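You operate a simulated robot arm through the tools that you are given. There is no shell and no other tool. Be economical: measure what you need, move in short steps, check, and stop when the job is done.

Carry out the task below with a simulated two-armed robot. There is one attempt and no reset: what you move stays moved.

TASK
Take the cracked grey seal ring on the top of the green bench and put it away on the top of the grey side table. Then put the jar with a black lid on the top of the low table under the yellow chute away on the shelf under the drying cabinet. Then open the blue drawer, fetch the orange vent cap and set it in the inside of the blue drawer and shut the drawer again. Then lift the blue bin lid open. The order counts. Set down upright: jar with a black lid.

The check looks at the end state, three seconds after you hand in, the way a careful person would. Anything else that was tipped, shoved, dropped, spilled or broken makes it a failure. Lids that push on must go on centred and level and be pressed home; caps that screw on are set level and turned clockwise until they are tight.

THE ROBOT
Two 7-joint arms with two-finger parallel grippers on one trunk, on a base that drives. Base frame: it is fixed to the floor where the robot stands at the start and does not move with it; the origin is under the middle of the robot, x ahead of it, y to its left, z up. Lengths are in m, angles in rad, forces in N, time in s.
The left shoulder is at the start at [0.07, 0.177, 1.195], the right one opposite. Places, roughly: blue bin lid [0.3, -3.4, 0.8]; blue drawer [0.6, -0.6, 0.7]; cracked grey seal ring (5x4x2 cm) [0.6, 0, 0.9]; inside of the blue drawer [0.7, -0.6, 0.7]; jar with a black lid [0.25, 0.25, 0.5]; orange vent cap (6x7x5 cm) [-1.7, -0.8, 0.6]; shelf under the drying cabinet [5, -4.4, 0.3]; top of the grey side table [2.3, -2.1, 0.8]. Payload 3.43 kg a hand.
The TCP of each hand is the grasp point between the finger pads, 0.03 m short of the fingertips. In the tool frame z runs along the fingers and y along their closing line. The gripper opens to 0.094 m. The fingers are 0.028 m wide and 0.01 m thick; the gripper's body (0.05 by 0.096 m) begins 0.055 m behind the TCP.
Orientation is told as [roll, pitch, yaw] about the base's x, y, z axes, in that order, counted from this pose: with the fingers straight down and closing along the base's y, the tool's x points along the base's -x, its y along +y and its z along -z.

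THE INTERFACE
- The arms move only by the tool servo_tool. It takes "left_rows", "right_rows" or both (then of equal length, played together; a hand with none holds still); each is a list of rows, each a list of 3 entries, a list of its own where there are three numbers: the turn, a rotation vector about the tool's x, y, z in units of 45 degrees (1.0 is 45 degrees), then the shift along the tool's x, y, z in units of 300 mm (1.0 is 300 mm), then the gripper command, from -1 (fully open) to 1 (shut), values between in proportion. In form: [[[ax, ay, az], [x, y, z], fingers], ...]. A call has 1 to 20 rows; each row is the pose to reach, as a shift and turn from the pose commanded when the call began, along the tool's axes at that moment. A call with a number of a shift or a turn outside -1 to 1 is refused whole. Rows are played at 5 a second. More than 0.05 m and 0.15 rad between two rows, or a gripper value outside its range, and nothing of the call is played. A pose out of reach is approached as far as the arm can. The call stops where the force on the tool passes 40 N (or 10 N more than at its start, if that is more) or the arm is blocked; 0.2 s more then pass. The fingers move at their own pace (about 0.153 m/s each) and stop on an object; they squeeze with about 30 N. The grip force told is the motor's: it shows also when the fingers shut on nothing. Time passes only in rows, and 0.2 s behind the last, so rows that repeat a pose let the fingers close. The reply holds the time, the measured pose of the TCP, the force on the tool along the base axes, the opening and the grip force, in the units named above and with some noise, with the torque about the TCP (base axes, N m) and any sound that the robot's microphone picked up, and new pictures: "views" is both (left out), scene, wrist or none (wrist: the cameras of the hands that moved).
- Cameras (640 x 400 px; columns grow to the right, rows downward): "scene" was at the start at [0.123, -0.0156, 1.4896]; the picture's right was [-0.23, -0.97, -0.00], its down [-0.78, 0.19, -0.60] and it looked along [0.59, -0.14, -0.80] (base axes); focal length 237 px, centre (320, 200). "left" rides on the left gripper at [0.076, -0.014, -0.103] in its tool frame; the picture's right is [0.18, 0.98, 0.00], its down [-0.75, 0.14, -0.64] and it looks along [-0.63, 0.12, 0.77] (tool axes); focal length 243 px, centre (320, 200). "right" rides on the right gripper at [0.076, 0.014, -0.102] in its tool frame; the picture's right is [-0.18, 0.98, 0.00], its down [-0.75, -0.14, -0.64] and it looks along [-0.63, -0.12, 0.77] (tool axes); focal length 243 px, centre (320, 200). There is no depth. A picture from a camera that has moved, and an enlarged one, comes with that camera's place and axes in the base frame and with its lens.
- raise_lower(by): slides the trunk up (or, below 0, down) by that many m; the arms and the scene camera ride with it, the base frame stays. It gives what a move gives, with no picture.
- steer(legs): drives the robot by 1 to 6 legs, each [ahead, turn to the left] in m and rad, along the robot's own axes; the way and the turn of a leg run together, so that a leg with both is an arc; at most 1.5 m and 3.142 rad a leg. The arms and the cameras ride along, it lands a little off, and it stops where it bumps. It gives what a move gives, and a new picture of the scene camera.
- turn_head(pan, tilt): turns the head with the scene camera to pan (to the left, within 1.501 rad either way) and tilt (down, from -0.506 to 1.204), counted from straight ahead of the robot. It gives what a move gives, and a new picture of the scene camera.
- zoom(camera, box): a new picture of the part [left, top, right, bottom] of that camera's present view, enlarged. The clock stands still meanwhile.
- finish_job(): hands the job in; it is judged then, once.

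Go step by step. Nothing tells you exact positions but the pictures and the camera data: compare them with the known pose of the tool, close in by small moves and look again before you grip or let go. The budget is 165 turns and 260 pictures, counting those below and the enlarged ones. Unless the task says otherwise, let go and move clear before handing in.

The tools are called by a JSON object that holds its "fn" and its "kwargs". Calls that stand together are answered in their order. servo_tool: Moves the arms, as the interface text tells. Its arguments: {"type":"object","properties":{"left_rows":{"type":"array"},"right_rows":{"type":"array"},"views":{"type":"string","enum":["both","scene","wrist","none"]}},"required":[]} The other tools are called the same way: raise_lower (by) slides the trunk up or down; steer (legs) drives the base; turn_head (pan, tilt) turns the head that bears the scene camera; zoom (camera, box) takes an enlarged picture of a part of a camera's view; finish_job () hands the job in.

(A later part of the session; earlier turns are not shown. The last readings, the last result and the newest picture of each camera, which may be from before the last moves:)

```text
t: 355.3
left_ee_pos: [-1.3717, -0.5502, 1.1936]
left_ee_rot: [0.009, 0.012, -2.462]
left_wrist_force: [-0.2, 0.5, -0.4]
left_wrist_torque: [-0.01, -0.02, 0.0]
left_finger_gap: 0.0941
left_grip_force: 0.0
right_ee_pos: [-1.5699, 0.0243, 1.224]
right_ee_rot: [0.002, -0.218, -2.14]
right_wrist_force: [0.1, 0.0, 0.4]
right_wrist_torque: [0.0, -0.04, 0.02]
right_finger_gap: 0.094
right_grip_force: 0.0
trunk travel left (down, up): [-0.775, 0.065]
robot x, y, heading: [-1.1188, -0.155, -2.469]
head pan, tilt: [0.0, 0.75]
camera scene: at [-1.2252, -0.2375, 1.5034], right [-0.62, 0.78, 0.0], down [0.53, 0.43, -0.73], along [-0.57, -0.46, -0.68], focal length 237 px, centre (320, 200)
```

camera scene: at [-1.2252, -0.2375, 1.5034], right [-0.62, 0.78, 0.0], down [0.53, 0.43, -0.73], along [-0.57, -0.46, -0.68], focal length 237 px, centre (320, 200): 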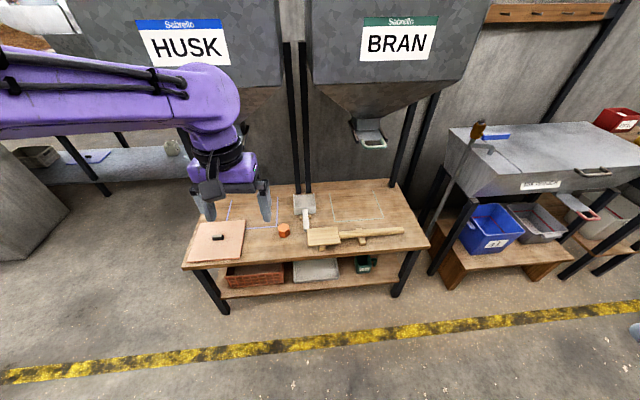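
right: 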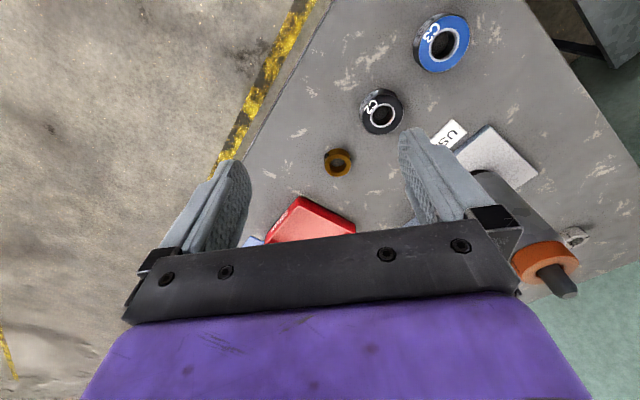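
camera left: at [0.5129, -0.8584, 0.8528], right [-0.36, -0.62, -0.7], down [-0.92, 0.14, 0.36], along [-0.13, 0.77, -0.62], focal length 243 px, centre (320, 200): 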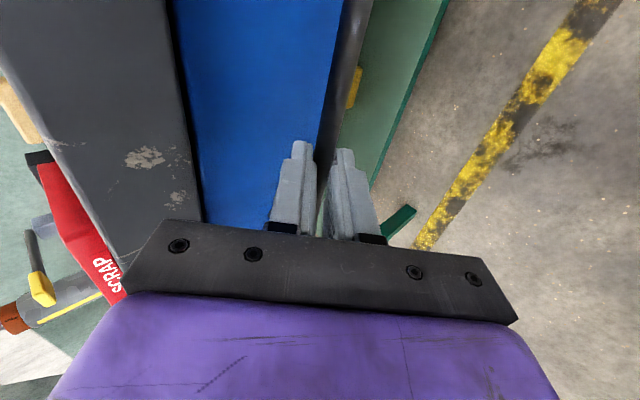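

The cap stands at about [-1.69, -0.83] on the table's front. I lower the trunk a little and drive closer.

{"fn": "raise_lower", "kwargs": {"by": -0.2}}

{"fn": "steer", "kwargs": {"legs": [[0.33, 0]]}}

{"fn": "zoom", "kwargs": {"camera": "left", "box": [0, 0, 640, 400]}}

```text
t: 357.4
left_ee_pos: [-1.3706, -0.5502, 0.9921]
left_ee_rot: [0.009, 0.012, -2.463]
left_wrist_force: [0.3, 0.3, -0.6]
left_wrist_torque: [-0.02, -0.02, 0.01]
left_finger_gap: 0.094
left_grip_force: 0.1
right_ee_pos: [-1.5696, 0.0256, 1.0248]
right_ee_rot: [0.002, -0.216, -2.141]
right_wrist_force: [0.3, 0.1, -0.5]
right_wrist_torque: [0.02, -0.02, 0.0]
right_finger_gap: 0.0941
right_grip_force: 0.0
trunk travel left (down, up): [-0.575, 0.265]
robot x, y, heading: [-1.1216, -0.1601, -2.472]
head pan, tilt: [0.0, 0.75]
```

```text
t: 359.6
left_ee_pos: [-1.6379, -0.7568, 0.9938]
left_ee_rot: [0.01, 0.009, -2.471]
left_wrist_force: [0.3, 0.3, 0.3]
left_wrist_torque: [-0.01, 0.0, -0.01]
left_finger_gap: 0.0939
left_grip_force: 0.0
right_ee_pos: [-1.8302, -0.1791, 1.0244]
right_ee_rot: [0.002, -0.218, -2.153]
right_wrist_force: [-0.1, -0.8, 0.1]
right_wrist_torque: [0.02, -0.03, 0.0]
right_finger_gap: 0.094
right_grip_force: 0.1
trunk travel left (down, up): [-0.575, 0.265]
robot x, y, heading: [-1.3833, -0.3652, -2.478]
head pan, tilt: [0.0, 0.75]
camera scene: at [-1.4888, -0.4442, 1.3033], right [-0.62, 0.79, 0.0], down [0.54, 0.42, -0.73], along [-0.58, -0.45, -0.68], focal length 237 px, centre (320, 200)
```

scene: 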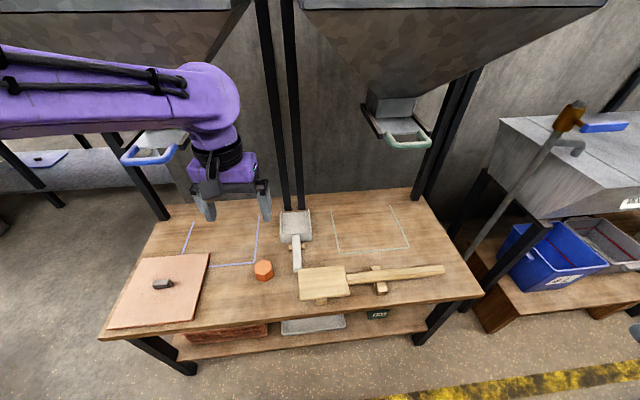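

```text
1.00 times, centred on (320, 200) of left (not enlarged: the box is as wide or as high as the picture)
camera zoom: at [-1.5898, -0.6972, 1.0965], right [0.75, -0.66, 0.01], down [-0.51, -0.58, 0.63], along [-0.41, -0.48, -0.77], focal length 243 px, centre (320, 200)
```

zoom: 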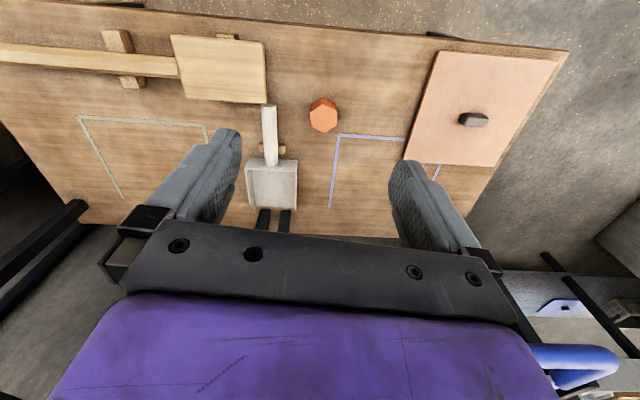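

{"fn": "zoom", "kwargs": {"camera": "left", "box": [270, 80, 390, 155]}}

```text
5.33 times, centred on (330, 118) of left
camera zoom: at [-1.5898, -0.6972, 1.0965], right [0.75, -0.66, 0.01], down [-0.51, -0.58, 0.63], along [-0.41, -0.48, -0.77], focal length 1294 px, centre (267, 640)
```

zoom: 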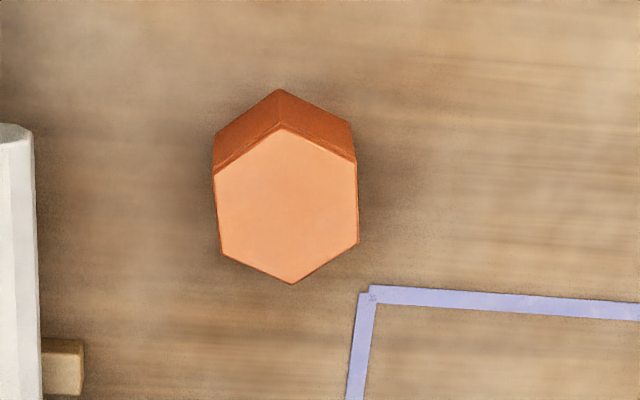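

The hex cap's flats lie about 0.25 rad off the hand's yaw. I turn the hand to match, centre it over the cap and go down to about 8 cm above.

{"fn": "servo_tool", "kwargs": {"left_rows": [[[0, 0, -0.05], [-0.05, 0.015, 0.06], -1], [[0, 0, -0.1], [-0.1, 0.03, 0.14], -1], [[0, 0, -0.16], [-0.15, 0.045, 0.23], -1], [[0, 0, -0.22], [-0.2, 0.06, 0.33], -1], [[0, 0, -0.28], [-0.25, 0.07, 0.43], -1], [[0, 0, -0.318], [-0.283, 0.078, 0.53], -1], [[0, 0, -0.318], [-0.283, 0.078, 0.63], -1], [[0, 0, -0.318], [-0.283, 0.078, 0.73], -1], [[0, 0, -0.318], [-0.283, 0.078, 0.8], -1], [[0, 0, -0.318], [-0.283, 0.078, 0.83], -1], [[0, 0, -0.318], [-0.283, 0.078, 0.83], -1]]}}

```text
t: 362.1
left_ee_pos: [-1.6876, -0.8255, 0.7455]
left_ee_rot: [0.011, 0.008, -2.22]
left_wrist_force: [1.1, 0.2, 0.3]
left_wrist_torque: [-0.01, 0.01, -0.01]
left_finger_gap: 0.0938
left_grip_force: 0.0
right_ee_pos: [-1.8291, -0.1785, 1.0238]
right_ee_rot: [0.0, -0.217, -2.151]
right_wrist_force: [0.4, 0.8, -1.5]
right_wrist_torque: [0.02, 0.01, 0.01]
right_finger_gap: 0.094
right_grip_force: 0.1
trunk travel left (down, up): [-0.575, 0.265]
robot x, y, heading: [-1.3864, -0.3643, -2.476]
head pan, tilt: [0.0, 0.75]
camera scene: at [-1.4883, -0.4439, 1.3033], right [-0.62, 0.79, 0.0], down [0.54, 0.42, -0.73], along [-0.58, -0.45, -0.68], focal length 237 px, centre (320, 200)
camera left: at [-1.6544, -0.7568, 0.8468], right [0.89, -0.45, 0.01], down [-0.35, -0.68, 0.64], along [-0.28, -0.57, -0.77], focal length 243 px, centre (320, 200)
```

scene: 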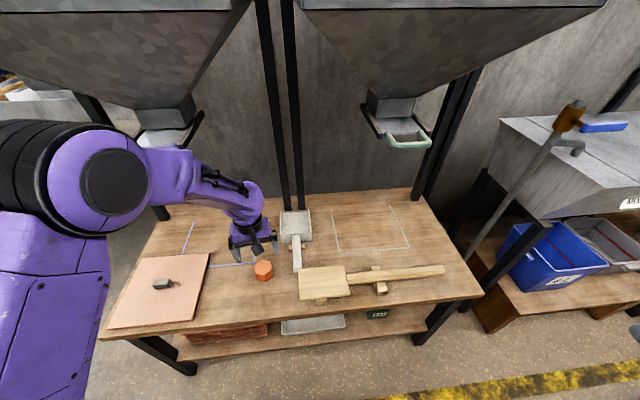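
left: 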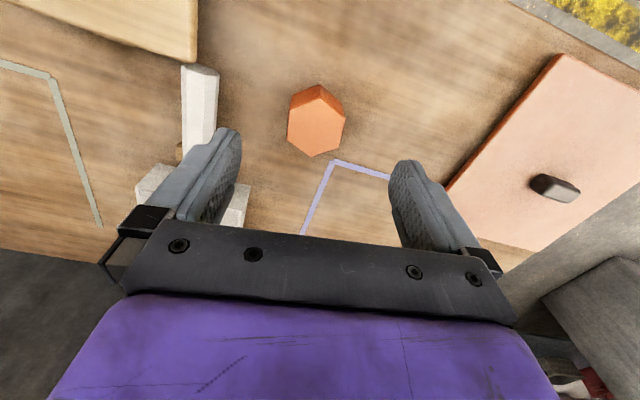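

{"fn": "zoom", "kwargs": {"camera": "left", "box": [256, 70, 384, 170]}}

```text
4.00 times, centred on (320, 120) of left
camera zoom: at [-1.6544, -0.7568, 0.8468], right [0.89, -0.45, 0.01], down [-0.35, -0.68, 0.64], along [-0.28, -0.57, -0.77], focal length 970 px, centre (320, 520)
```

zoom: 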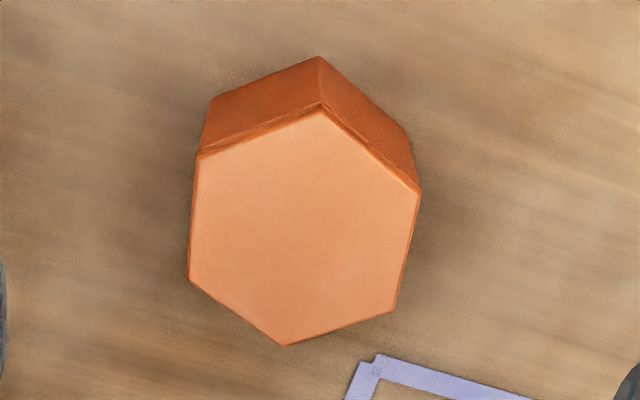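

The flats are aligned with the fingers. I go down around the cap.

{"fn": "servo_tool", "kwargs": {"left_rows": [[[0, 0, 0], [-0.02, 0, 0.06], -1], [[0, 0, 0], [-0.043, -0.004, 0.13], -1], [[0, 0, 0], [-0.043, -0.004, 0.2], -1], [[0, 0, 0], [-0.043, -0.004, 0.27], -1], [[0, 0, 0], [-0.043, -0.004, 0.32], -1], [[0, 0, 0], [-0.043, -0.004, 0.34], -1]], "views": "wrist"}}

```text
t: 363.4
left_ee_pos: [-1.6941, -0.8349, 0.641]
left_ee_rot: [0.012, 0.006, -2.224]
left_wrist_force: [0.1, 0.5, -0.1]
left_wrist_torque: [0.02, 0.01, 0.01]
left_finger_gap: 0.0939
left_grip_force: 0.1
right_ee_pos: [-1.8296, -0.1781, 1.0244]
right_ee_rot: [0.003, -0.217, -2.152]
right_wrist_force: [0.3, 0.2, -0.6]
right_wrist_torque: [-0.02, 0.0, -0.02]
right_finger_gap: 0.0942
right_grip_force: 0.1
trunk travel left (down, up): [-0.575, 0.265]
robot x, y, heading: [-1.3828, -0.3631, -2.476]
head pan, tilt: [0.0, 0.75]
camera left: at [-1.6605, -0.7657, 0.7435], right [0.89, -0.45, 0.01], down [-0.35, -0.68, 0.64], along [-0.28, -0.57, -0.77], focal length 243 px, centre (320, 200)
```

left: 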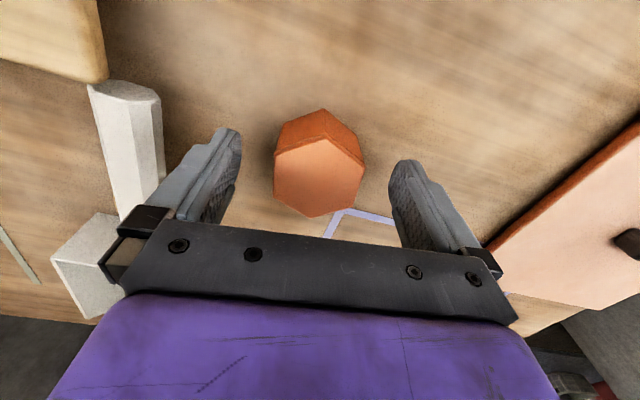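

{"fn": "servo_tool", "kwargs": {"left_rows": [[[0, 0, 0], [0, 0, 0.03], -1], [[0, 0, 0], [0, 0, 0.06], -1], [[0, 0, 0], [0, 0, 0.08], -1], [[0, 0, 0], [0, 0, 0.08], -0.2], [[0, 0, 0], [0, 0, 0.08], 1], [[0, 0, 0], [0, 0, 0.08], 1], [[0, 0, 0], [0, 0, 0.08], 1]], "views": "wrist"}}

```text
t: 365.1
left_ee_pos: [-1.6945, -0.8353, 0.617]
left_ee_rot: [0.01, 0.01, -2.222]
left_wrist_force: [-0.1, 1.1, -0.5]
left_wrist_torque: [-0.02, 0.0, 0.01]
left_finger_gap: 0.0565
left_grip_force: 29.9
right_ee_pos: [-1.8303, -0.1773, 1.0246]
right_ee_rot: [0.001, -0.219, -2.153]
right_wrist_force: [0.1, 0.0, -0.3]
right_wrist_torque: [-0.02, 0.0, 0.0]
right_finger_gap: 0.0939
right_grip_force: 0.0
trunk travel left (down, up): [-0.575, 0.265]
robot x, y, heading: [-1.3808, -0.361, -2.478]
head pan, tilt: [0.0, 0.75]
camera left: at [-1.661, -0.7662, 0.7198], right [0.89, -0.45, 0.01], down [-0.35, -0.68, 0.64], along [-0.28, -0.57, -0.77], focal length 243 px, centre (320, 200)
```

left: 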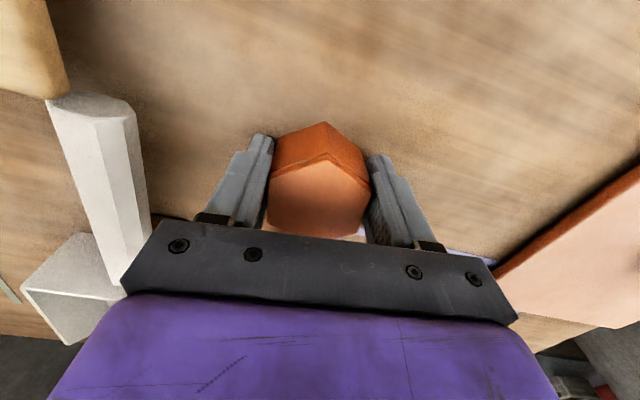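

The cap is held (56 mm). I lift it and draw back.

{"fn": "servo_tool", "kwargs": {"left_rows": [[[0, 0, 0], [0, 0, -0.04], 1], [[0, 0, 0], [0, 0, -0.12], 1], [[0, 0, 0], [0, 0, -0.22], 1], [[0, 0, 0], [0.01, 0, -0.33], 1], [[0, 0, 0], [0.04, 0, -0.44], 1], [[0, 0, 0.04], [0.08, 0, -0.55], 1], [[0, 0, 0.1], [0.13, 0, -0.66], 1], [[0, 0, 0.17], [0.18, 0, -0.77], 1], [[0, 0, 0.24], [0.23, 0, -0.88], 1], [[0, 0, 0.3], [0.28, -0.02, -0.98], 1], [[0, 0, 0.318], [0.3, -0.03, -1.0], 1]], "views": "wrist"}}

{"fn": "steer", "kwargs": {"legs": [[-0.45, 0]]}}

```text
t: 367.4
left_ee_pos: [-1.6505, -0.7603, 0.9196]
left_ee_rot: [0.008, 0.01, -2.471]
left_wrist_force: [0.4, 0.3, -0.7]
left_wrist_torque: [-0.02, 0.0, -0.02]
left_finger_gap: 0.0565
left_grip_force: 29.9
right_ee_pos: [-1.8296, -0.1771, 1.0244]
right_ee_rot: [0.001, -0.218, -2.153]
right_wrist_force: [0.1, -0.3, 0.0]
right_wrist_torque: [0.01, -0.01, 0.03]
right_finger_gap: 0.0938
right_grip_force: 0.1
trunk travel left (down, up): [-0.575, 0.265]
robot x, y, heading: [-1.3853, -0.362, -2.478]
head pan, tilt: [0.0, 0.75]
camera left: at [-1.6017, -0.7015, 1.0228], right [0.75, -0.66, 0.01], down [-0.51, -0.58, 0.64], along [-0.41, -0.48, -0.77], focal length 243 px, centre (320, 200)
```

left: 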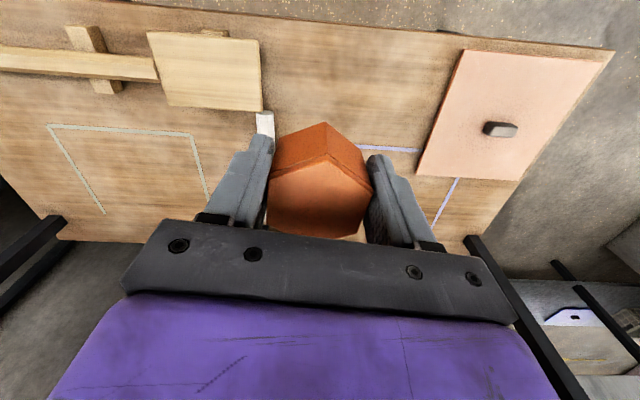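

```text
t: 370.2
left_ee_pos: [-1.2893, -0.4776, 0.9201]
left_ee_rot: [0.009, 0.01, -2.47]
left_wrist_force: [-0.1, -0.5, -0.2]
left_wrist_torque: [0.0, -0.02, 0.03]
left_finger_gap: 0.0566
left_grip_force: 29.8
right_ee_pos: [-1.4701, 0.105, 1.0239]
right_ee_rot: [0.004, -0.219, -2.151]
right_wrist_force: [0.0, 0.2, 0.4]
right_wrist_torque: [0.01, -0.03, -0.03]
right_finger_gap: 0.0941
right_grip_force: 0.0
trunk travel left (down, up): [-0.575, 0.265]
robot x, y, heading: [-1.0218, -0.0786, -2.474]
head pan, tilt: [0.0, 0.75]
camera scene: at [-1.1272, -0.1608, 1.3034], right [-0.62, 0.79, 0.0], down [0.54, 0.42, -0.73], along [-0.57, -0.45, -0.68], focal length 237 px, centre (320, 200)
```

scene: 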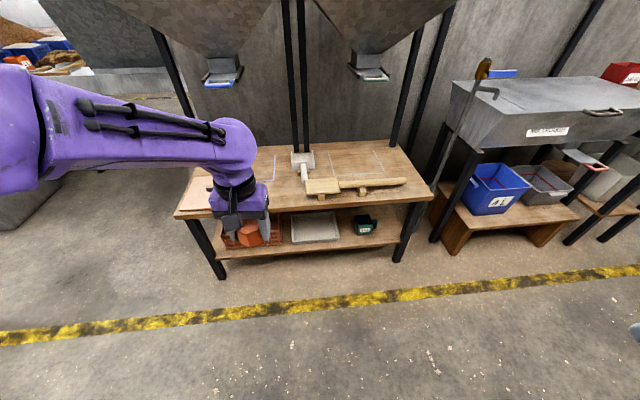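

With the cap in hand I drive back in front of the open drawer.

{"fn": "steer", "kwargs": {"legs": [[0, 1.574], [1.3, 0], [0.39, 0], [0, 1.659]]}}

```text
t: 386.9
left_ee_pos: [0.292, -0.9597, 0.9195]
left_ee_rot: [0.009, 0.009, 0.82]
left_wrist_force: [-0.7, -0.4, -0.1]
left_wrist_torque: [-0.01, 0.04, -0.01]
left_finger_gap: 0.0562
left_grip_force: 29.8
right_ee_pos: [0.5559, -1.5088, 1.0241]
right_ee_rot: [0.003, -0.217, 1.139]
right_wrist_force: [0.6, 0.5, 0.2]
right_wrist_torque: [0.0, 0.0, -0.04]
right_finger_gap: 0.0938
right_grip_force: 0.0
trunk travel left (down, up): [-0.575, 0.265]
robot x, y, heading: [0.0893, -1.3938, 0.813]
head pan, tilt: [0.0, 0.75]
camera scene: at [0.1796, -1.2931, 1.3033], right [0.73, -0.69, 0.0], down [-0.47, -0.5, -0.73], along [0.5, 0.53, -0.68], focal length 237 px, centre (320, 200)
```

scene: 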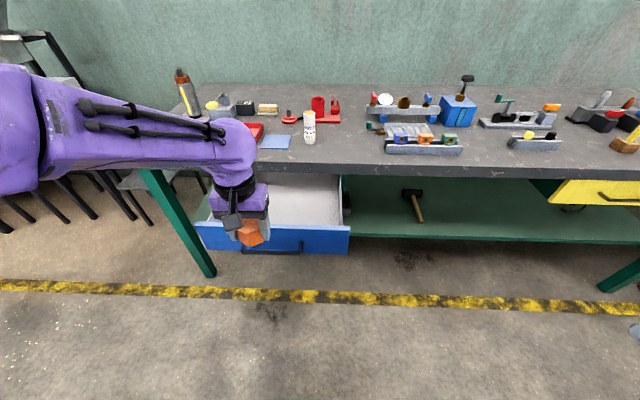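

The hand is in line with the drawer. I roll 0.12 m nearer and reach over the drawer.

{"fn": "steer", "kwargs": {"legs": [[0.12, -0.03]]}}

{"fn": "servo_tool", "kwargs": {"left_rows": [[[0, 0, 0], [-0.06, 0, 0], 1], [[0, 0, 0], [-0.14, 0, 0], 1], [[0, 0, 0], [-0.22, 0, 0], 1], [[0, 0, 0], [-0.3, 0, 0], 1], [[0, 0, 0], [-0.34, 0, 0], 1], [[0, 0, 0], [-0.34, 0, 0], 1]]}}

```text
t: 388.1
left_ee_pos: [0.3894, -0.8781, 0.9196]
left_ee_rot: [0.008, 0.011, 0.79]
left_wrist_force: [-0.8, 0.0, 0.0]
left_wrist_torque: [0.0, 0.03, 0.02]
left_finger_gap: 0.0566
left_grip_force: 29.9
right_ee_pos: [0.6375, -1.4355, 1.0246]
right_ee_rot: [0.003, -0.218, 1.11]
right_wrist_force: [0.7, 0.7, -0.5]
right_wrist_torque: [-0.04, 0.02, 0.02]
right_finger_gap: 0.0941
right_grip_force: 0.1
trunk travel left (down, up): [-0.575, 0.265]
robot x, y, heading: [0.1733, -1.3022, 0.784]
head pan, tilt: [0.0, 0.75]
camera scene: at [0.2678, -1.2081, 1.3033], right [0.71, -0.71, 0.0], down [-0.48, -0.48, -0.73], along [0.52, 0.52, -0.68], focal length 237 px, centre (320, 200)
```

scene: 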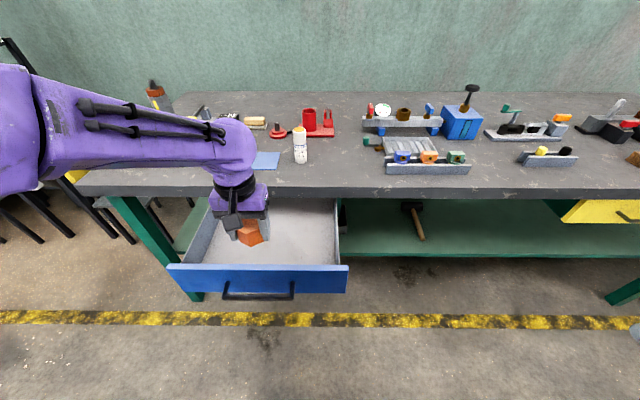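

```text
t: 389.5
left_ee_pos: [0.4616, -0.8053, 0.918]
left_ee_rot: [0.009, 0.01, 0.79]
left_wrist_force: [-0.1, -0.3, 0.3]
left_wrist_torque: [0.02, 0.03, -0.04]
left_finger_gap: 0.0567
left_grip_force: 30.2
right_ee_pos: [0.6367, -1.4349, 1.0241]
right_ee_rot: [0.0, -0.217, 1.11]
right_wrist_force: [0.2, -0.5, 1.2]
right_wrist_torque: [0.02, 0.04, 0.02]
right_finger_gap: 0.094
right_grip_force: 0.0
trunk travel left (down, up): [-0.575, 0.265]
robot x, y, heading: [0.1784, -1.3074, 0.784]
head pan, tilt: [0.0, 0.75]
camera scene: at [0.2672, -1.2085, 1.3033], right [0.71, -0.71, 0.0], down [-0.48, -0.48, -0.73], along [0.52, 0.52, -0.68], focal length 237 px, centre (320, 200)
camera left: at [0.4189, -0.8692, 1.021], right [-0.83, 0.56, 0.01], down [0.44, 0.64, 0.64], along [0.35, 0.53, -0.77], focal length 243 px, centre (320, 200)
```

scene: 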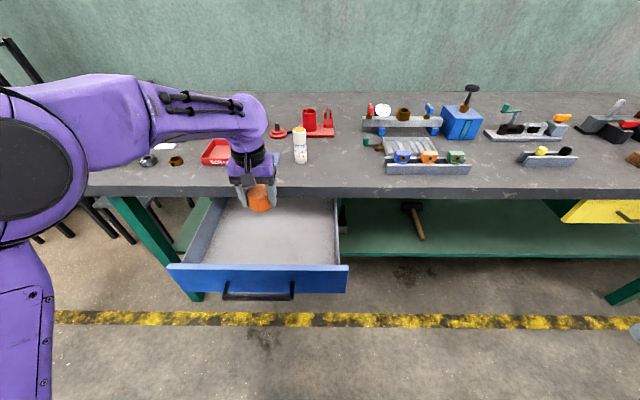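
left: 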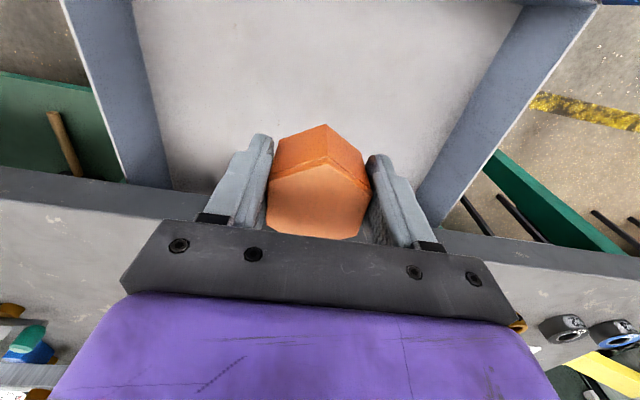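

The cap is over the open drawer. I shift 3 cm away from the bench edge and lower it in.

{"fn": "servo_tool", "kwargs": {"left_rows": [[[0, 0, 0], [0.06, 0, 0.03], 1], [[0, 0, 0], [0.1, 0, 0.1], 1], [[0, 0, 0], [0.1, 0, 0.2], 1], [[0, 0, 0], [0.1, 0, 0.3], 1], [[0, 0, 0], [0.1, 0, 0.39], 1], [[0, 0, 0], [0.1, 0, 0.43], 1], [[0, 0, 0], [0.1, 0, 0.45], 1]]}}

```text
t: 391.1
left_ee_pos: [0.4375, -0.8277, 0.7837]
left_ee_rot: [0.008, 0.009, 0.79]
left_wrist_force: [0.3, 0.0, -0.5]
left_wrist_torque: [-0.01, 0.0, -0.02]
left_finger_gap: 0.0561
left_grip_force: 30.2
right_ee_pos: [0.6379, -1.4345, 1.0243]
right_ee_rot: [0.002, -0.219, 1.111]
right_wrist_force: [-0.1, 0.1, -0.7]
right_wrist_torque: [-0.02, -0.01, -0.01]
right_finger_gap: 0.0939
right_grip_force: 0.0
trunk travel left (down, up): [-0.575, 0.265]
robot x, y, heading: [0.1753, -1.3043, 0.791]
head pan, tilt: [0.0, 0.75]
camera scene: at [0.2675, -1.2082, 1.3033], right [0.71, -0.71, 0.0], down [-0.48, -0.48, -0.73], along [0.52, 0.52, -0.68], focal length 237 px, centre (320, 200)
camera left: at [0.3957, -0.8912, 0.8866], right [-0.83, 0.56, 0.01], down [0.44, 0.64, 0.64], along [0.35, 0.53, -0.77], focal length 243 px, centre (320, 200)
```

scene: 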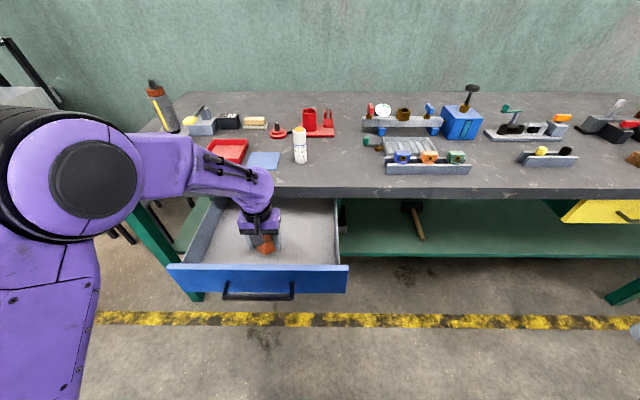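
left: 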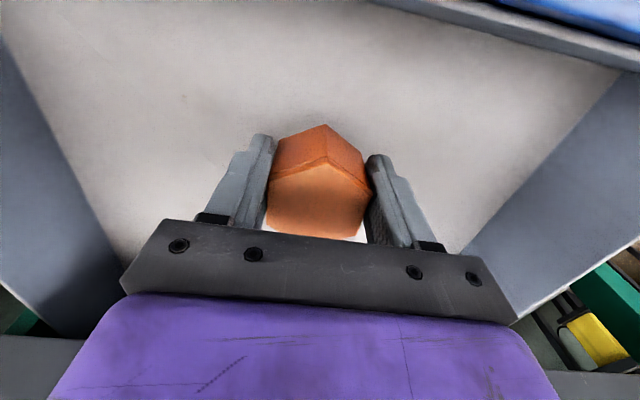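

{"fn": "servo_tool", "kwargs": {"left_rows": [[[0, 0, 0], [0, 0, 0.02], 1], [[0, 0, 0], [0, 0, 0.04], 1], [[0, 0, 0], [0, 0, 0.055], 1], [[0, 0, 0], [0, 0, 0.07], 1], [[0, 0, 0], [0, 0, 0.08], 1], [[0, 0, 0], [0, 0, 0.09], 1]], "views": "none"}}

```text
t: 392.5
left_ee_pos: [0.4379, -0.8273, 0.7587]
left_ee_rot: [0.009, 0.011, 0.791]
left_wrist_force: [-0.2, -0.1, -0.3]
left_wrist_torque: [-0.05, -0.02, 0.0]
left_finger_gap: 0.0566
left_grip_force: 30.0
right_ee_pos: [0.6369, -1.4348, 1.0253]
right_ee_rot: [0.001, -0.217, 1.108]
right_wrist_force: [-1.1, -0.1, 0.4]
right_wrist_torque: [-0.03, 0.01, 0.0]
right_finger_gap: 0.0939
right_grip_force: 0.1
trunk travel left (down, up): [-0.575, 0.265]
robot x, y, heading: [0.1719, -1.3026, 0.786]
head pan, tilt: [0.0, 0.75]
```

{"fn": "servo_tool", "kwargs": {"left_rows": [[[0, 0, 0], [0, 0, 0.01], 1], [[0, 0, 0], [0, 0, 0.02], 1], [[0, 0, 0], [0, 0, 0.03], 1], [[0, 0, 0], [0, 0, 0.04], 1], [[0, 0, 0], [0, 0, 0.05], 1]], "views": "none"}}

```text
t: 393.7
left_ee_pos: [0.4373, -0.8279, 0.7452]
left_ee_rot: [0.008, 0.003, 0.791]
left_wrist_force: [0.2, 2.4, 28.8]
left_wrist_torque: [0.21, -0.31, 0.0]
left_finger_gap: 0.0569
left_grip_force: 29.5
right_ee_pos: [0.6365, -1.4369, 1.0238]
right_ee_rot: [0.002, -0.22, 1.11]
right_wrist_force: [-0.6, -0.4, 0.4]
right_wrist_torque: [-0.03, 0.01, 0.0]
right_finger_gap: 0.0939
right_grip_force: 0.2
trunk travel left (down, up): [-0.575, 0.265]
robot x, y, heading: [0.1727, -1.3069, 0.786]
head pan, tilt: [0.0, 0.75]
```

The cap rests on the drawer floor (29 N). I release and lift out.

{"fn": "servo_tool", "kwargs": {"left_rows": [[[0, 0, 0], [0, 0, -0.008], 0.5], [[0, 0, 0], [0, 0, -0.008], -0.6], [[0, 0, 0], [0, 0, -0.008], -0.8], [[0, 0, 0], [0, 0, -0.06], -0.8], [[0, 0, 0], [0, 0, -0.15], -0.8], [[0, 0, 0], [0, 0, -0.27], -0.8], [[0, 0, 0], [0.02, 0, -0.4], -0.8], [[0, 0, 0], [0.05, 0, -0.53], -0.8], [[0, 0, 0], [0.1, 0, -0.64], -0.8], [[0, 0, 0], [0.2, 0, -0.72], -0.8], [[0, 0, 0], [0.3, 0, -0.78], -0.8], [[0, 0, 0], [0.4, 0, -0.82], -0.8]], "views": "scene"}}

```text
t: 396.3
left_ee_pos: [0.3528, -0.9131, 0.9896]
left_ee_rot: [0.008, 0.008, 0.788]
left_wrist_force: [0.0, -0.4, -0.1]
left_wrist_torque: [-0.03, 0.04, -0.01]
left_finger_gap: 0.0846
left_grip_force: 0.1
right_ee_pos: [0.6366, -1.4358, 1.0259]
right_ee_rot: [0.001, -0.219, 1.11]
right_wrist_force: [-0.1, -0.6, 0.8]
right_wrist_torque: [-0.04, -0.01, 0.01]
right_finger_gap: 0.094
right_grip_force: 0.0
trunk travel left (down, up): [-0.575, 0.265]
robot x, y, heading: [0.1698, -1.3033, 0.785]
head pan, tilt: [0.0, 0.75]
camera scene: at [0.266, -1.2083, 1.3034], right [0.71, -0.71, 0.0], down [-0.48, -0.48, -0.73], along [0.52, 0.52, -0.68], focal length 237 px, centre (320, 200)
```

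scene: 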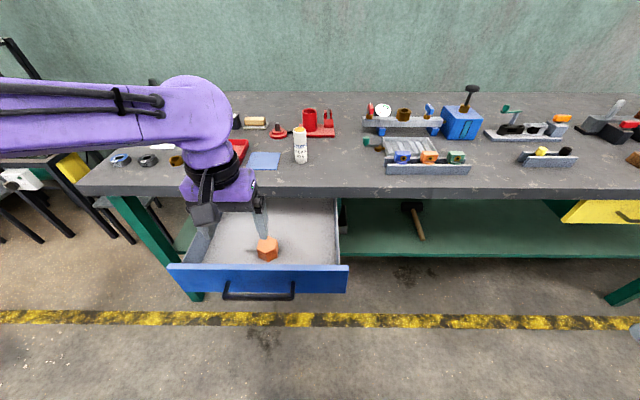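

The cap lies in the drawer. To shut it I bring the closed left hand, leaning forward, in front of the bar handle.

{"fn": "servo_tool", "kwargs": {"left_rows": [[[0, 0, 0], [0.1, 0, 0], -0.5], [[0, -0.1, 0], [0.2, 0, 0], 0], [[0, -0.2, 0], [0.3, 0, 0], 0.5], [[0, -0.3, 0], [0.36, 0, 0.05], 1], [[0, -0.4, 0], [0.38, 0, 0.13], 1], [[0, -0.5, 0], [0.38, 0, 0.23], 1], [[0, -0.6, 0], [0.38, 0, 0.34], 1], [[0, -0.6, 0], [0.38, 0, 0.45], 1], [[0, -0.6, 0], [0.38, 0, 0.56], 1], [[0, -0.6, 0], [0.38, 0, 0.67], 1], [[0, -0.6, 0], [0.38, 0, 0.74], 1], [[0, -0.6, 0], [0.38, 0, 0.76], 1]]}}

```text
t: 398.6
left_ee_pos: [0.3551, -0.9787, 0.7768]
left_ee_rot: [0.013, -0.477, 0.782]
left_wrist_force: [0.0, 0.3, -0.9]
left_wrist_torque: [-0.01, 0.0, -0.02]
left_finger_gap: 0.0
left_grip_force: 29.7
left hand out of reach, approached as far as the arm can: row 5, 6, 7, 8, 9, 10, 11
right_ee_pos: [0.6376, -1.4348, 1.0237]
right_ee_rot: [0.002, -0.217, 1.112]
right_wrist_force: [-0.9, -0.2, -0.9]
right_wrist_torque: [-0.03, 0.02, -0.05]
right_finger_gap: 0.094
right_grip_force: 0.1
trunk travel left (down, up): [-0.575, 0.265]
robot x, y, heading: [0.1718, -1.3065, 0.788]
head pan, tilt: [0.0, 0.75]
stopped in row 11 (left hand): the force on the tool passed its limit (the readings are from after the stop); the commanded pose is now the measured one
camera scene: at [0.267, -1.2082, 1.3031], right [0.71, -0.71, 0.0], down [-0.48, -0.48, -0.73], along [0.52, 0.52, -0.68], focal length 237 px, centre (320, 200)
camera left: at [0.2839, -1.0706, 0.833], right [-0.81, 0.58, -0.07], down [0.17, 0.36, 0.92], along [0.56, 0.73, -0.39], focal length 243 px, centre (320, 200)
```

scene: 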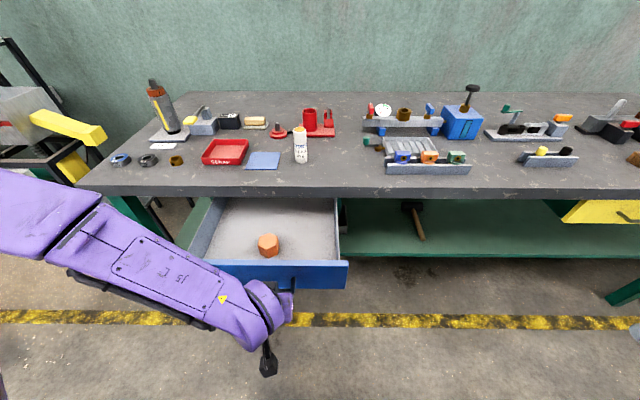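
left: 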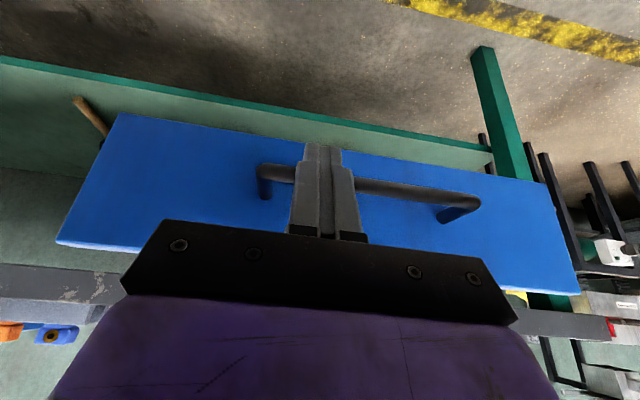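

The fingertips met the bar from above. I back off, go slightly lower and push forward on the bar.

{"fn": "servo_tool", "kwargs": {"left_rows": [[[0, 0, 0], [0.06, 0, -0.031], 1], [[0, 0, 0], [0.1, 0, 0.03], 1], [[0, 0, 0], [0.105, 0, 0.058], 1], [[0, 0, 0], [0.03, 0, 0.097], 1], [[0, 0, 0], [-0.06, 0, 0.143], 1], [[0, 0, 0], [-0.15, 0, 0.19], 1], [[0, 0, 0], [-0.24, 0, 0.236], 1], [[0, 0, 0], [-0.33, 0, 0.283], 1], [[0, 0, 0], [-0.42, 0, 0.33], 1], [[0, 0, 0], [-0.51, 0, 0.376], 1]]}}

```text
t: 400.8
left_ee_pos: [0.4879, -0.8402, 0.7473]
left_ee_rot: [0.012, -0.48, 0.785]
left_wrist_force: [-0.2, -0.2, -0.5]
left_wrist_torque: [0.01, 0.0, 0.01]
left_finger_gap: 0.0
left_grip_force: 29.9
left hand out of reach, approached as far as the arm can: row 1, 2, 3
right_ee_pos: [0.6382, -1.4343, 1.0237]
right_ee_rot: [0.003, -0.215, 1.112]
right_wrist_force: [-1.0, -0.5, 0.1]
right_wrist_torque: [-0.01, 0.03, 0.03]
right_finger_gap: 0.094
right_grip_force: 0.0
trunk travel left (down, up): [-0.575, 0.265]
robot x, y, heading: [0.1748, -1.3037, 0.787]
head pan, tilt: [0.0, 0.75]
camera scene: at [0.2684, -1.2077, 1.3032], right [0.71, -0.71, 0.0], down [-0.48, -0.48, -0.73], along [0.52, 0.52, -0.68], focal length 237 px, centre (320, 200)
camera left: at [0.4179, -0.9325, 0.802], right [-0.81, 0.58, -0.07], down [0.17, 0.36, 0.92], along [0.56, 0.73, -0.39], focal length 243 px, centre (320, 200)
```

scene: 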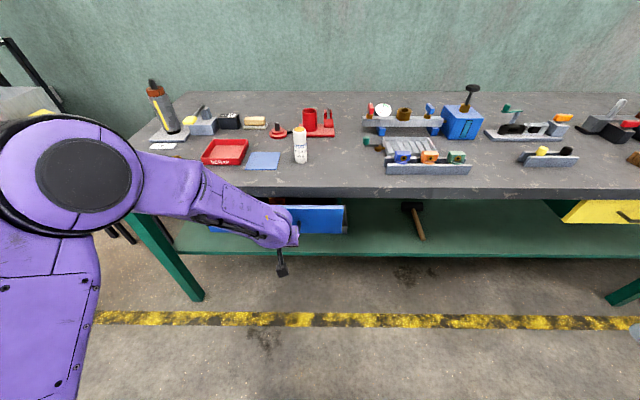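
left: 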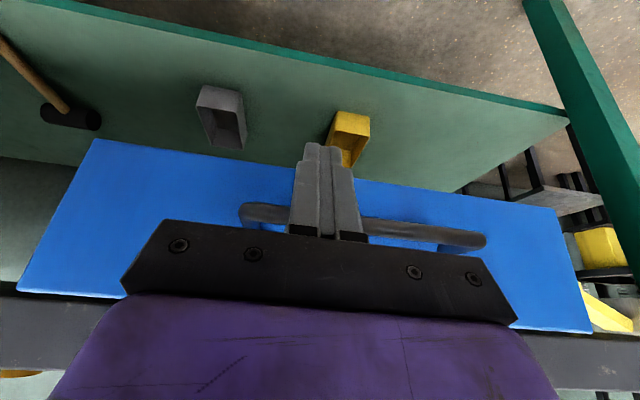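

The drawer follows nicely. I push on until it stops.

{"fn": "servo_tool", "kwargs": {"left_rows": [[[0, 0, 0], [-0.06, 0, 0.031], 1], [[0, 0, 0], [-0.12, 0, 0.062], 1], [[0, 0, 0], [-0.16, 0, 0.083], 1], [[0, 0, 0], [-0.2, 0, 0.103], 1], [[0, 0, 0], [-0.24, 0, 0.124], 1], [[0, 0, 0], [-0.28, 0, 0.145], 1]]}}

```text
t: 402.0
left_ee_pos: [0.539, -0.7955, 0.7412]
left_ee_rot: [0.019, -0.459, 0.777]
left_wrist_force: [-15.4, -14.3, 0.9]
left_wrist_torque: [0.09, -0.11, -0.16]
left_finger_gap: 0.0
left_grip_force: 30.0
right_ee_pos: [0.6374, -1.4343, 1.024]
right_ee_rot: [0.003, -0.216, 1.115]
right_wrist_force: [-0.2, 0.9, -0.6]
right_wrist_torque: [-0.02, 0.05, 0.02]
right_finger_gap: 0.0941
right_grip_force: 0.0
trunk travel left (down, up): [-0.575, 0.265]
robot x, y, heading: [0.1714, -1.3053, 0.792]
head pan, tilt: [0.0, 0.75]
stopped in row 6 (left hand): the force on the tool passed its limit (the readings are from after the stop); the commanded pose is now the measured one
camera scene: at [0.2671, -1.2086, 1.3032], right [0.71, -0.7, 0.0], down [-0.48, -0.48, -0.73], along [0.52, 0.52, -0.68], focal length 237 px, centre (320, 200)
camera left: at [0.4683, -0.8852, 0.7986], right [-0.81, 0.58, -0.07], down [0.19, 0.37, 0.91], along [0.55, 0.73, -0.41], focal length 243 px, centre (320, 200)
```

scene: 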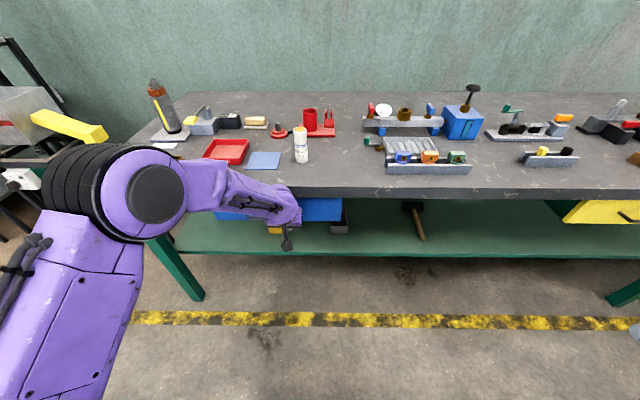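
left: 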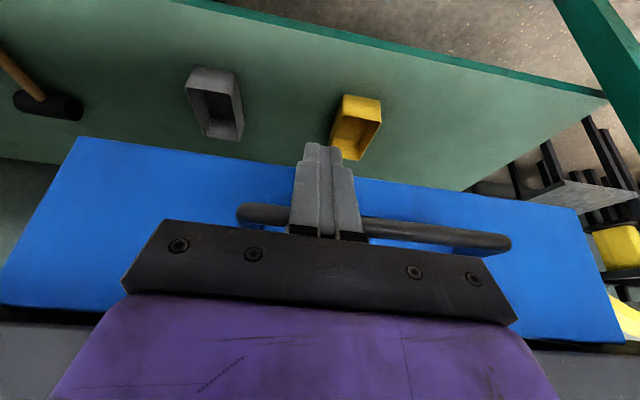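

It stopped with force. I retreat the hand and look whether the drawer is fully shut.

{"fn": "servo_tool", "kwargs": {"left_rows": [[[0, 0, 0], [0.08, 0, -0.04], 1], [[0, 0, 0], [0.2, 0, -0.1], 1], [[0, 0, 0], [0.32, 0, -0.16], 1], [[0, 0, 0], [0.44, 0, -0.22], 1], [[0, 0.1, 0], [0.5, 0, -0.3], 1], [[0, 0.2, 0], [0.5, 0, -0.4], 0], [[0, 0.3, 0], [0.5, 0, -0.5], -1], [[0, 0.4, 0], [0.5, 0, -0.6], -1], [[0, 0.5, 0], [0.5, 0, -0.7], -1], [[0, 0.6, 0], [0.5, 0, -0.8], -1]], "views": "none"}}

{"fn": "steer", "kwargs": {"legs": [[-0.25, 0]]}}

{"fn": "zoom", "kwargs": {"camera": "scene", "box": [200, 160, 360, 260]}}

```text
t: 404.2
left_ee_pos: [0.3709, -0.9647, 0.89]
left_ee_rot: [0.012, 0.006, 0.787]
left_wrist_force: [0.1, -0.3, -0.3]
left_wrist_torque: [-0.01, 0.01, 0.0]
left_finger_gap: 0.0941
left_grip_force: 0.0
left hand out of reach, approached as far as the arm can: row 4
right_ee_pos: [0.6378, -1.4351, 1.023]
right_ee_rot: [0.002, -0.218, 1.114]
right_wrist_force: [0.8, 0.3, -0.1]
right_wrist_torque: [0.0, -0.01, -0.01]
right_finger_gap: 0.0942
right_grip_force: 0.1
trunk travel left (down, up): [-0.575, 0.265]
robot x, y, heading: [0.1734, -1.3047, 0.793]
head pan, tilt: [0.0, 0.75]
```

```text
t: 406.1
left_ee_pos: [0.1917, -1.1462, 0.89]
left_ee_rot: [0.014, 0.007, 0.785]
left_wrist_force: [-0.3, 0.5, 1.0]
left_wrist_torque: [0.0, 0.01, -0.02]
left_finger_gap: 0.094
left_grip_force: 0.1
right_ee_pos: [0.4567, -1.6149, 1.0237]
right_ee_rot: [0.003, -0.218, 1.111]
right_wrist_force: [0.1, 0.4, -0.5]
right_wrist_torque: [0.04, 0.0, 0.01]
right_finger_gap: 0.0937
right_grip_force: 0.1
trunk travel left (down, up): [-0.575, 0.265]
robot x, y, heading: [-0.0063, -1.484, 0.784]
head pan, tilt: [0.0, 0.75]
camera scene: at [0.0867, -1.3895, 1.3034], right [0.71, -0.71, 0.0], down [-0.48, -0.48, -0.73], along [0.52, 0.52, -0.68], focal length 237 px, centre (320, 200)
```

scene: 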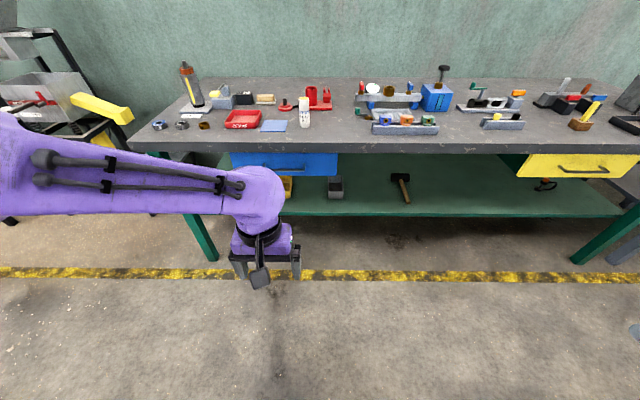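

```text
4.00 times, centred on (280, 210) of scene
camera zoom: at [0.0867, -1.3895, 1.3034], right [0.71, -0.71, 0.0], down [-0.48, -0.48, -0.73], along [0.52, 0.52, -0.68], focal length 949 px, centre (480, 160)
```

zoom: 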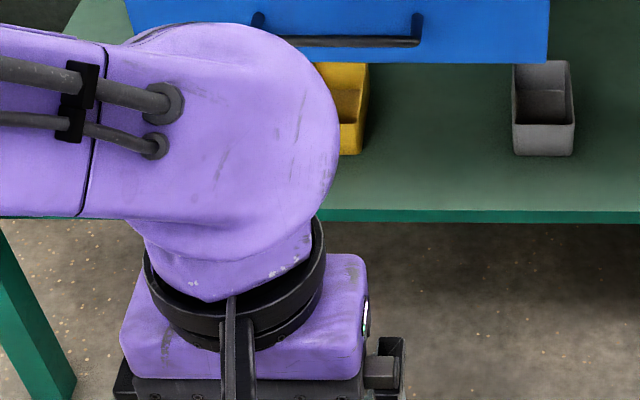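

{"fn": "zoom", "kwargs": {"camera": "scene", "box": [280, 120, 640, 200]}}

```text
1.78 times, centred on (460, 160) of scene
camera zoom: at [0.0867, -1.3895, 1.3034], right [0.71, -0.71, 0.0], down [-0.48, -0.48, -0.73], along [0.52, 0.52, -0.68], focal length 422 px, centre (71, 271)
```

zoom: 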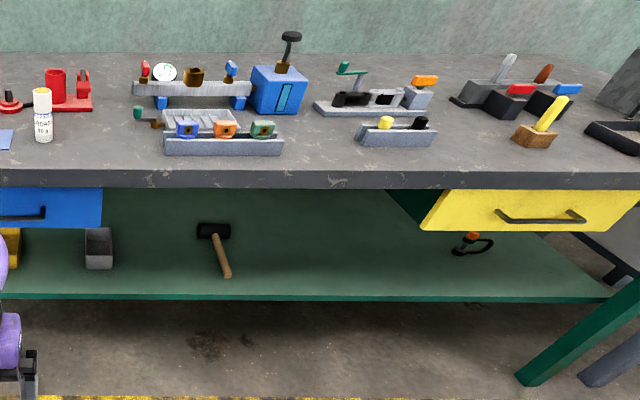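

The drawer is flush like its yellow neighbour. Now to the blue bin lid across the aisle.

{"fn": "steer", "kwargs": {"legs": [[0, -1.596], [1.5, 0], [0, -1.571]]}}

```text
t: 421.1
left_ee_pos: [0.854, -2.879, 0.8904]
left_ee_rot: [0.017, 0.007, -2.334]
left_wrist_force: [0.0, 0.3, 0.7]
left_wrist_torque: [0.0, 0.0, -0.03]
left_finger_gap: 0.0941
left_grip_force: 0.0
right_ee_pos: [0.5777, -2.4143, 1.0232]
right_ee_rot: [0.002, -0.217, -2.008]
right_wrist_force: [-0.4, 0.1, 0.5]
right_wrist_torque: [-0.01, 0.01, 0.01]
right_finger_gap: 0.094
right_grip_force: 0.1
trunk travel left (down, up): [-0.575, 0.265]
robot x, y, heading: [1.0444, -2.5368, -2.335]
head pan, tilt: [0.0, 0.75]
camera scene: at [0.9549, -2.6288, 1.3033], right [-0.72, 0.69, 0.0], down [0.47, 0.49, -0.73], along [-0.5, -0.53, -0.68], focal length 237 px, centre (320, 200)
```

scene: 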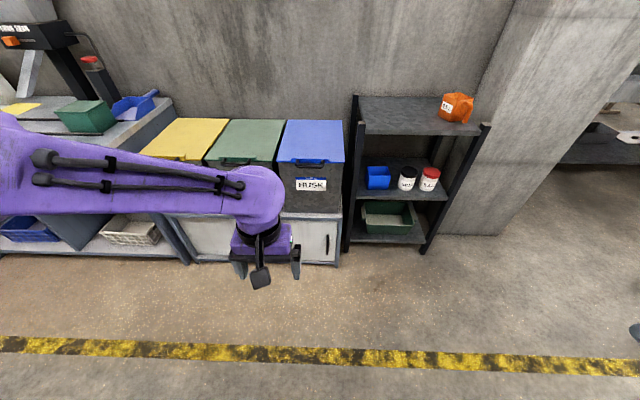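

{"fn": "zoom", "kwargs": {"camera": "scene", "box": [260, 105, 372, 215]}}

```text
3.64 times, centred on (316, 160) of scene
camera zoom: at [0.9549, -2.6288, 1.3033], right [-0.72, 0.69, 0.0], down [0.47, 0.49, -0.73], along [-0.5, -0.53, -0.68], focal length 863 px, centre (334, 346)
```

zoom: 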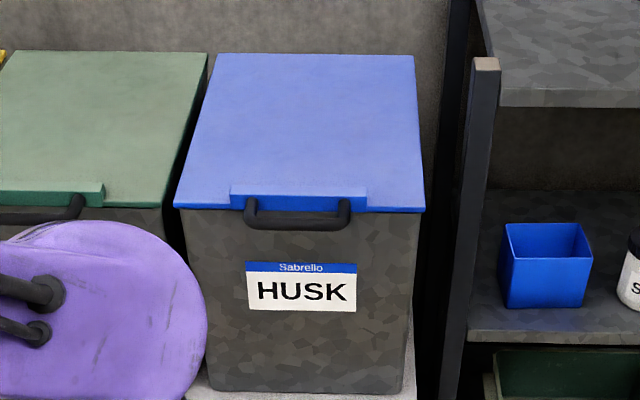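

The blue lid has a bar handle at its front edge and is hinged at the back. I turn and tilt the left hand as for the drawer, then drive nearer.

{"fn": "raise_lower", "kwargs": {"by": 0.1}}

{"fn": "servo_tool", "kwargs": {"left_rows": [[[0, 0, -0.1], [0, 0, -0.02], -1], [[0, 0, -0.25], [0, 0, -0.04], -1], [[0, 0, -0.4], [0, 0, -0.06], -1], [[0, 0, -0.55], [0, 0, -0.08], -1], [[0, 0, -0.7], [0, 0, -0.1], -1], [[0, 0, -0.85], [0, 0, -0.12], -1], [[0, 0, -1.0], [0, 0, -0.15], -1]], "views": "none"}}

{"fn": "servo_tool", "kwargs": {"left_rows": [[[0, 0, -0.1], [0, 0, 0], -1], [[0, 0, -0.25], [0, 0, 0], -1], [[0, 0, -0.4], [0, 0, 0], -1], [[0, 0, -0.55], [0, 0, 0], -1], [[0, 0, -0.7], [0, 0, 0], -1], [[0, 0, -0.85], [0, 0, 0], -1], [[0, 0, -1.0], [0, 0, 0], -1]], "views": "none"}}

{"fn": "servo_tool", "kwargs": {"left_rows": [[[0.1, 0, 0], [0, 0, 0], -1], [[0.25, 0, 0], [0, 0, 0], -1], [[0.4, 0, 0], [0, 0, 0], -1], [[0.55, 0, 0], [0, 0, 0], -1], [[0.7, 0, 0], [0, 0, 0], -1], [[0.85, 0, 0], [0, 0, 0], -1], [[1.0, 0, 0], [0, 0, 0], -1]], "views": "scene"}}

```text
t: 422.4
left_ee_pos: [0.8532, -2.88, 0.9893]
left_ee_rot: [0.015, 0.008, -2.333]
left_wrist_force: [-0.6, 0.2, 0.0]
left_wrist_torque: [0.01, -0.01, 0.03]
left_finger_gap: 0.0942
left_grip_force: 0.1
right_ee_pos: [0.5783, -2.415, 1.1245]
right_ee_rot: [0.002, -0.219, -2.008]
right_wrist_force: [0.2, 0.3, -0.2]
right_wrist_torque: [0.0, 0.01, -0.02]
right_finger_gap: 0.0939
right_grip_force: 0.0
trunk travel left (down, up): [-0.675, 0.165]
robot x, y, heading: [1.0489, -2.5325, -2.333]
head pan, tilt: [0.0, 0.75]
```

```text
t: 424.1
left_ee_pos: [0.8543, -2.8777, 1.0361]
left_ee_rot: [0.018, -0.008, -1.547]
left_wrist_force: [-0.3, 0.8, 0.5]
left_wrist_torque: [0.03, 0.02, 0.01]
left_finger_gap: 0.0939
left_grip_force: 0.1
right_ee_pos: [0.5777, -2.4141, 1.1245]
right_ee_rot: [0.001, -0.217, -2.007]
right_wrist_force: [0.9, -0.2, 0.4]
right_wrist_torque: [-0.01, 0.04, 0.02]
right_finger_gap: 0.0942
right_grip_force: 0.2
trunk travel left (down, up): [-0.675, 0.165]
robot x, y, heading: [1.0489, -2.5354, -2.338]
head pan, tilt: [0.0, 0.75]
```

```text
t: 425.6
left_ee_pos: [0.8529, -2.8802, 1.035]
left_ee_rot: [0.007, -0.016, -0.762]
left_wrist_force: [0.3, 0.0, -0.2]
left_wrist_torque: [0.02, 0.03, -0.01]
left_finger_gap: 0.094
left_grip_force: 0.1
right_ee_pos: [0.5781, -2.4139, 1.1237]
right_ee_rot: [0.002, -0.219, -2.006]
right_wrist_force: [1.0, 0.8, 0.2]
right_wrist_torque: [0.0, -0.02, 0.02]
right_finger_gap: 0.0938
right_grip_force: 0.0
trunk travel left (down, up): [-0.675, 0.165]
robot x, y, heading: [1.0446, -2.5337, -2.338]
head pan, tilt: [0.0, 0.75]
```

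```text
t: 427.2
left_ee_pos: [0.7565, -2.9706, 1.0514]
left_ee_rot: [-0.716, -0.017, -0.776]
left_wrist_force: [-0.3, -0.8, -0.4]
left_wrist_torque: [0.01, -0.02, 0.0]
left_finger_gap: 0.0936
left_grip_force: 0.1
left hand out of reach, approached as far as the arm can: row 4, 5, 6, 7
right_ee_pos: [0.5774, -2.4148, 1.125]
right_ee_rot: [0.005, -0.22, -2.01]
right_wrist_force: [-0.3, -0.5, -0.4]
right_wrist_torque: [-0.03, 0.02, -0.01]
right_finger_gap: 0.0941
right_grip_force: 0.1
trunk travel left (down, up): [-0.675, 0.165]
robot x, y, heading: [1.045, -2.5377, -2.333]
head pan, tilt: [0.0, 0.75]
camera scene: at [0.9536, -2.6284, 1.4033], right [-0.72, 0.69, 0.0], down [0.47, 0.49, -0.73], along [-0.5, -0.53, -0.68], focal length 237 px, centre (320, 200)
```

scene: 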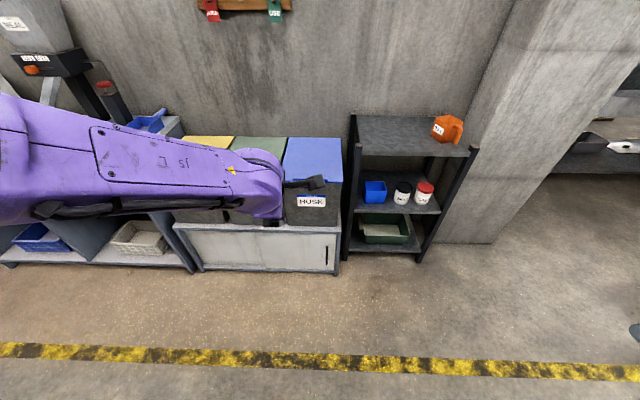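

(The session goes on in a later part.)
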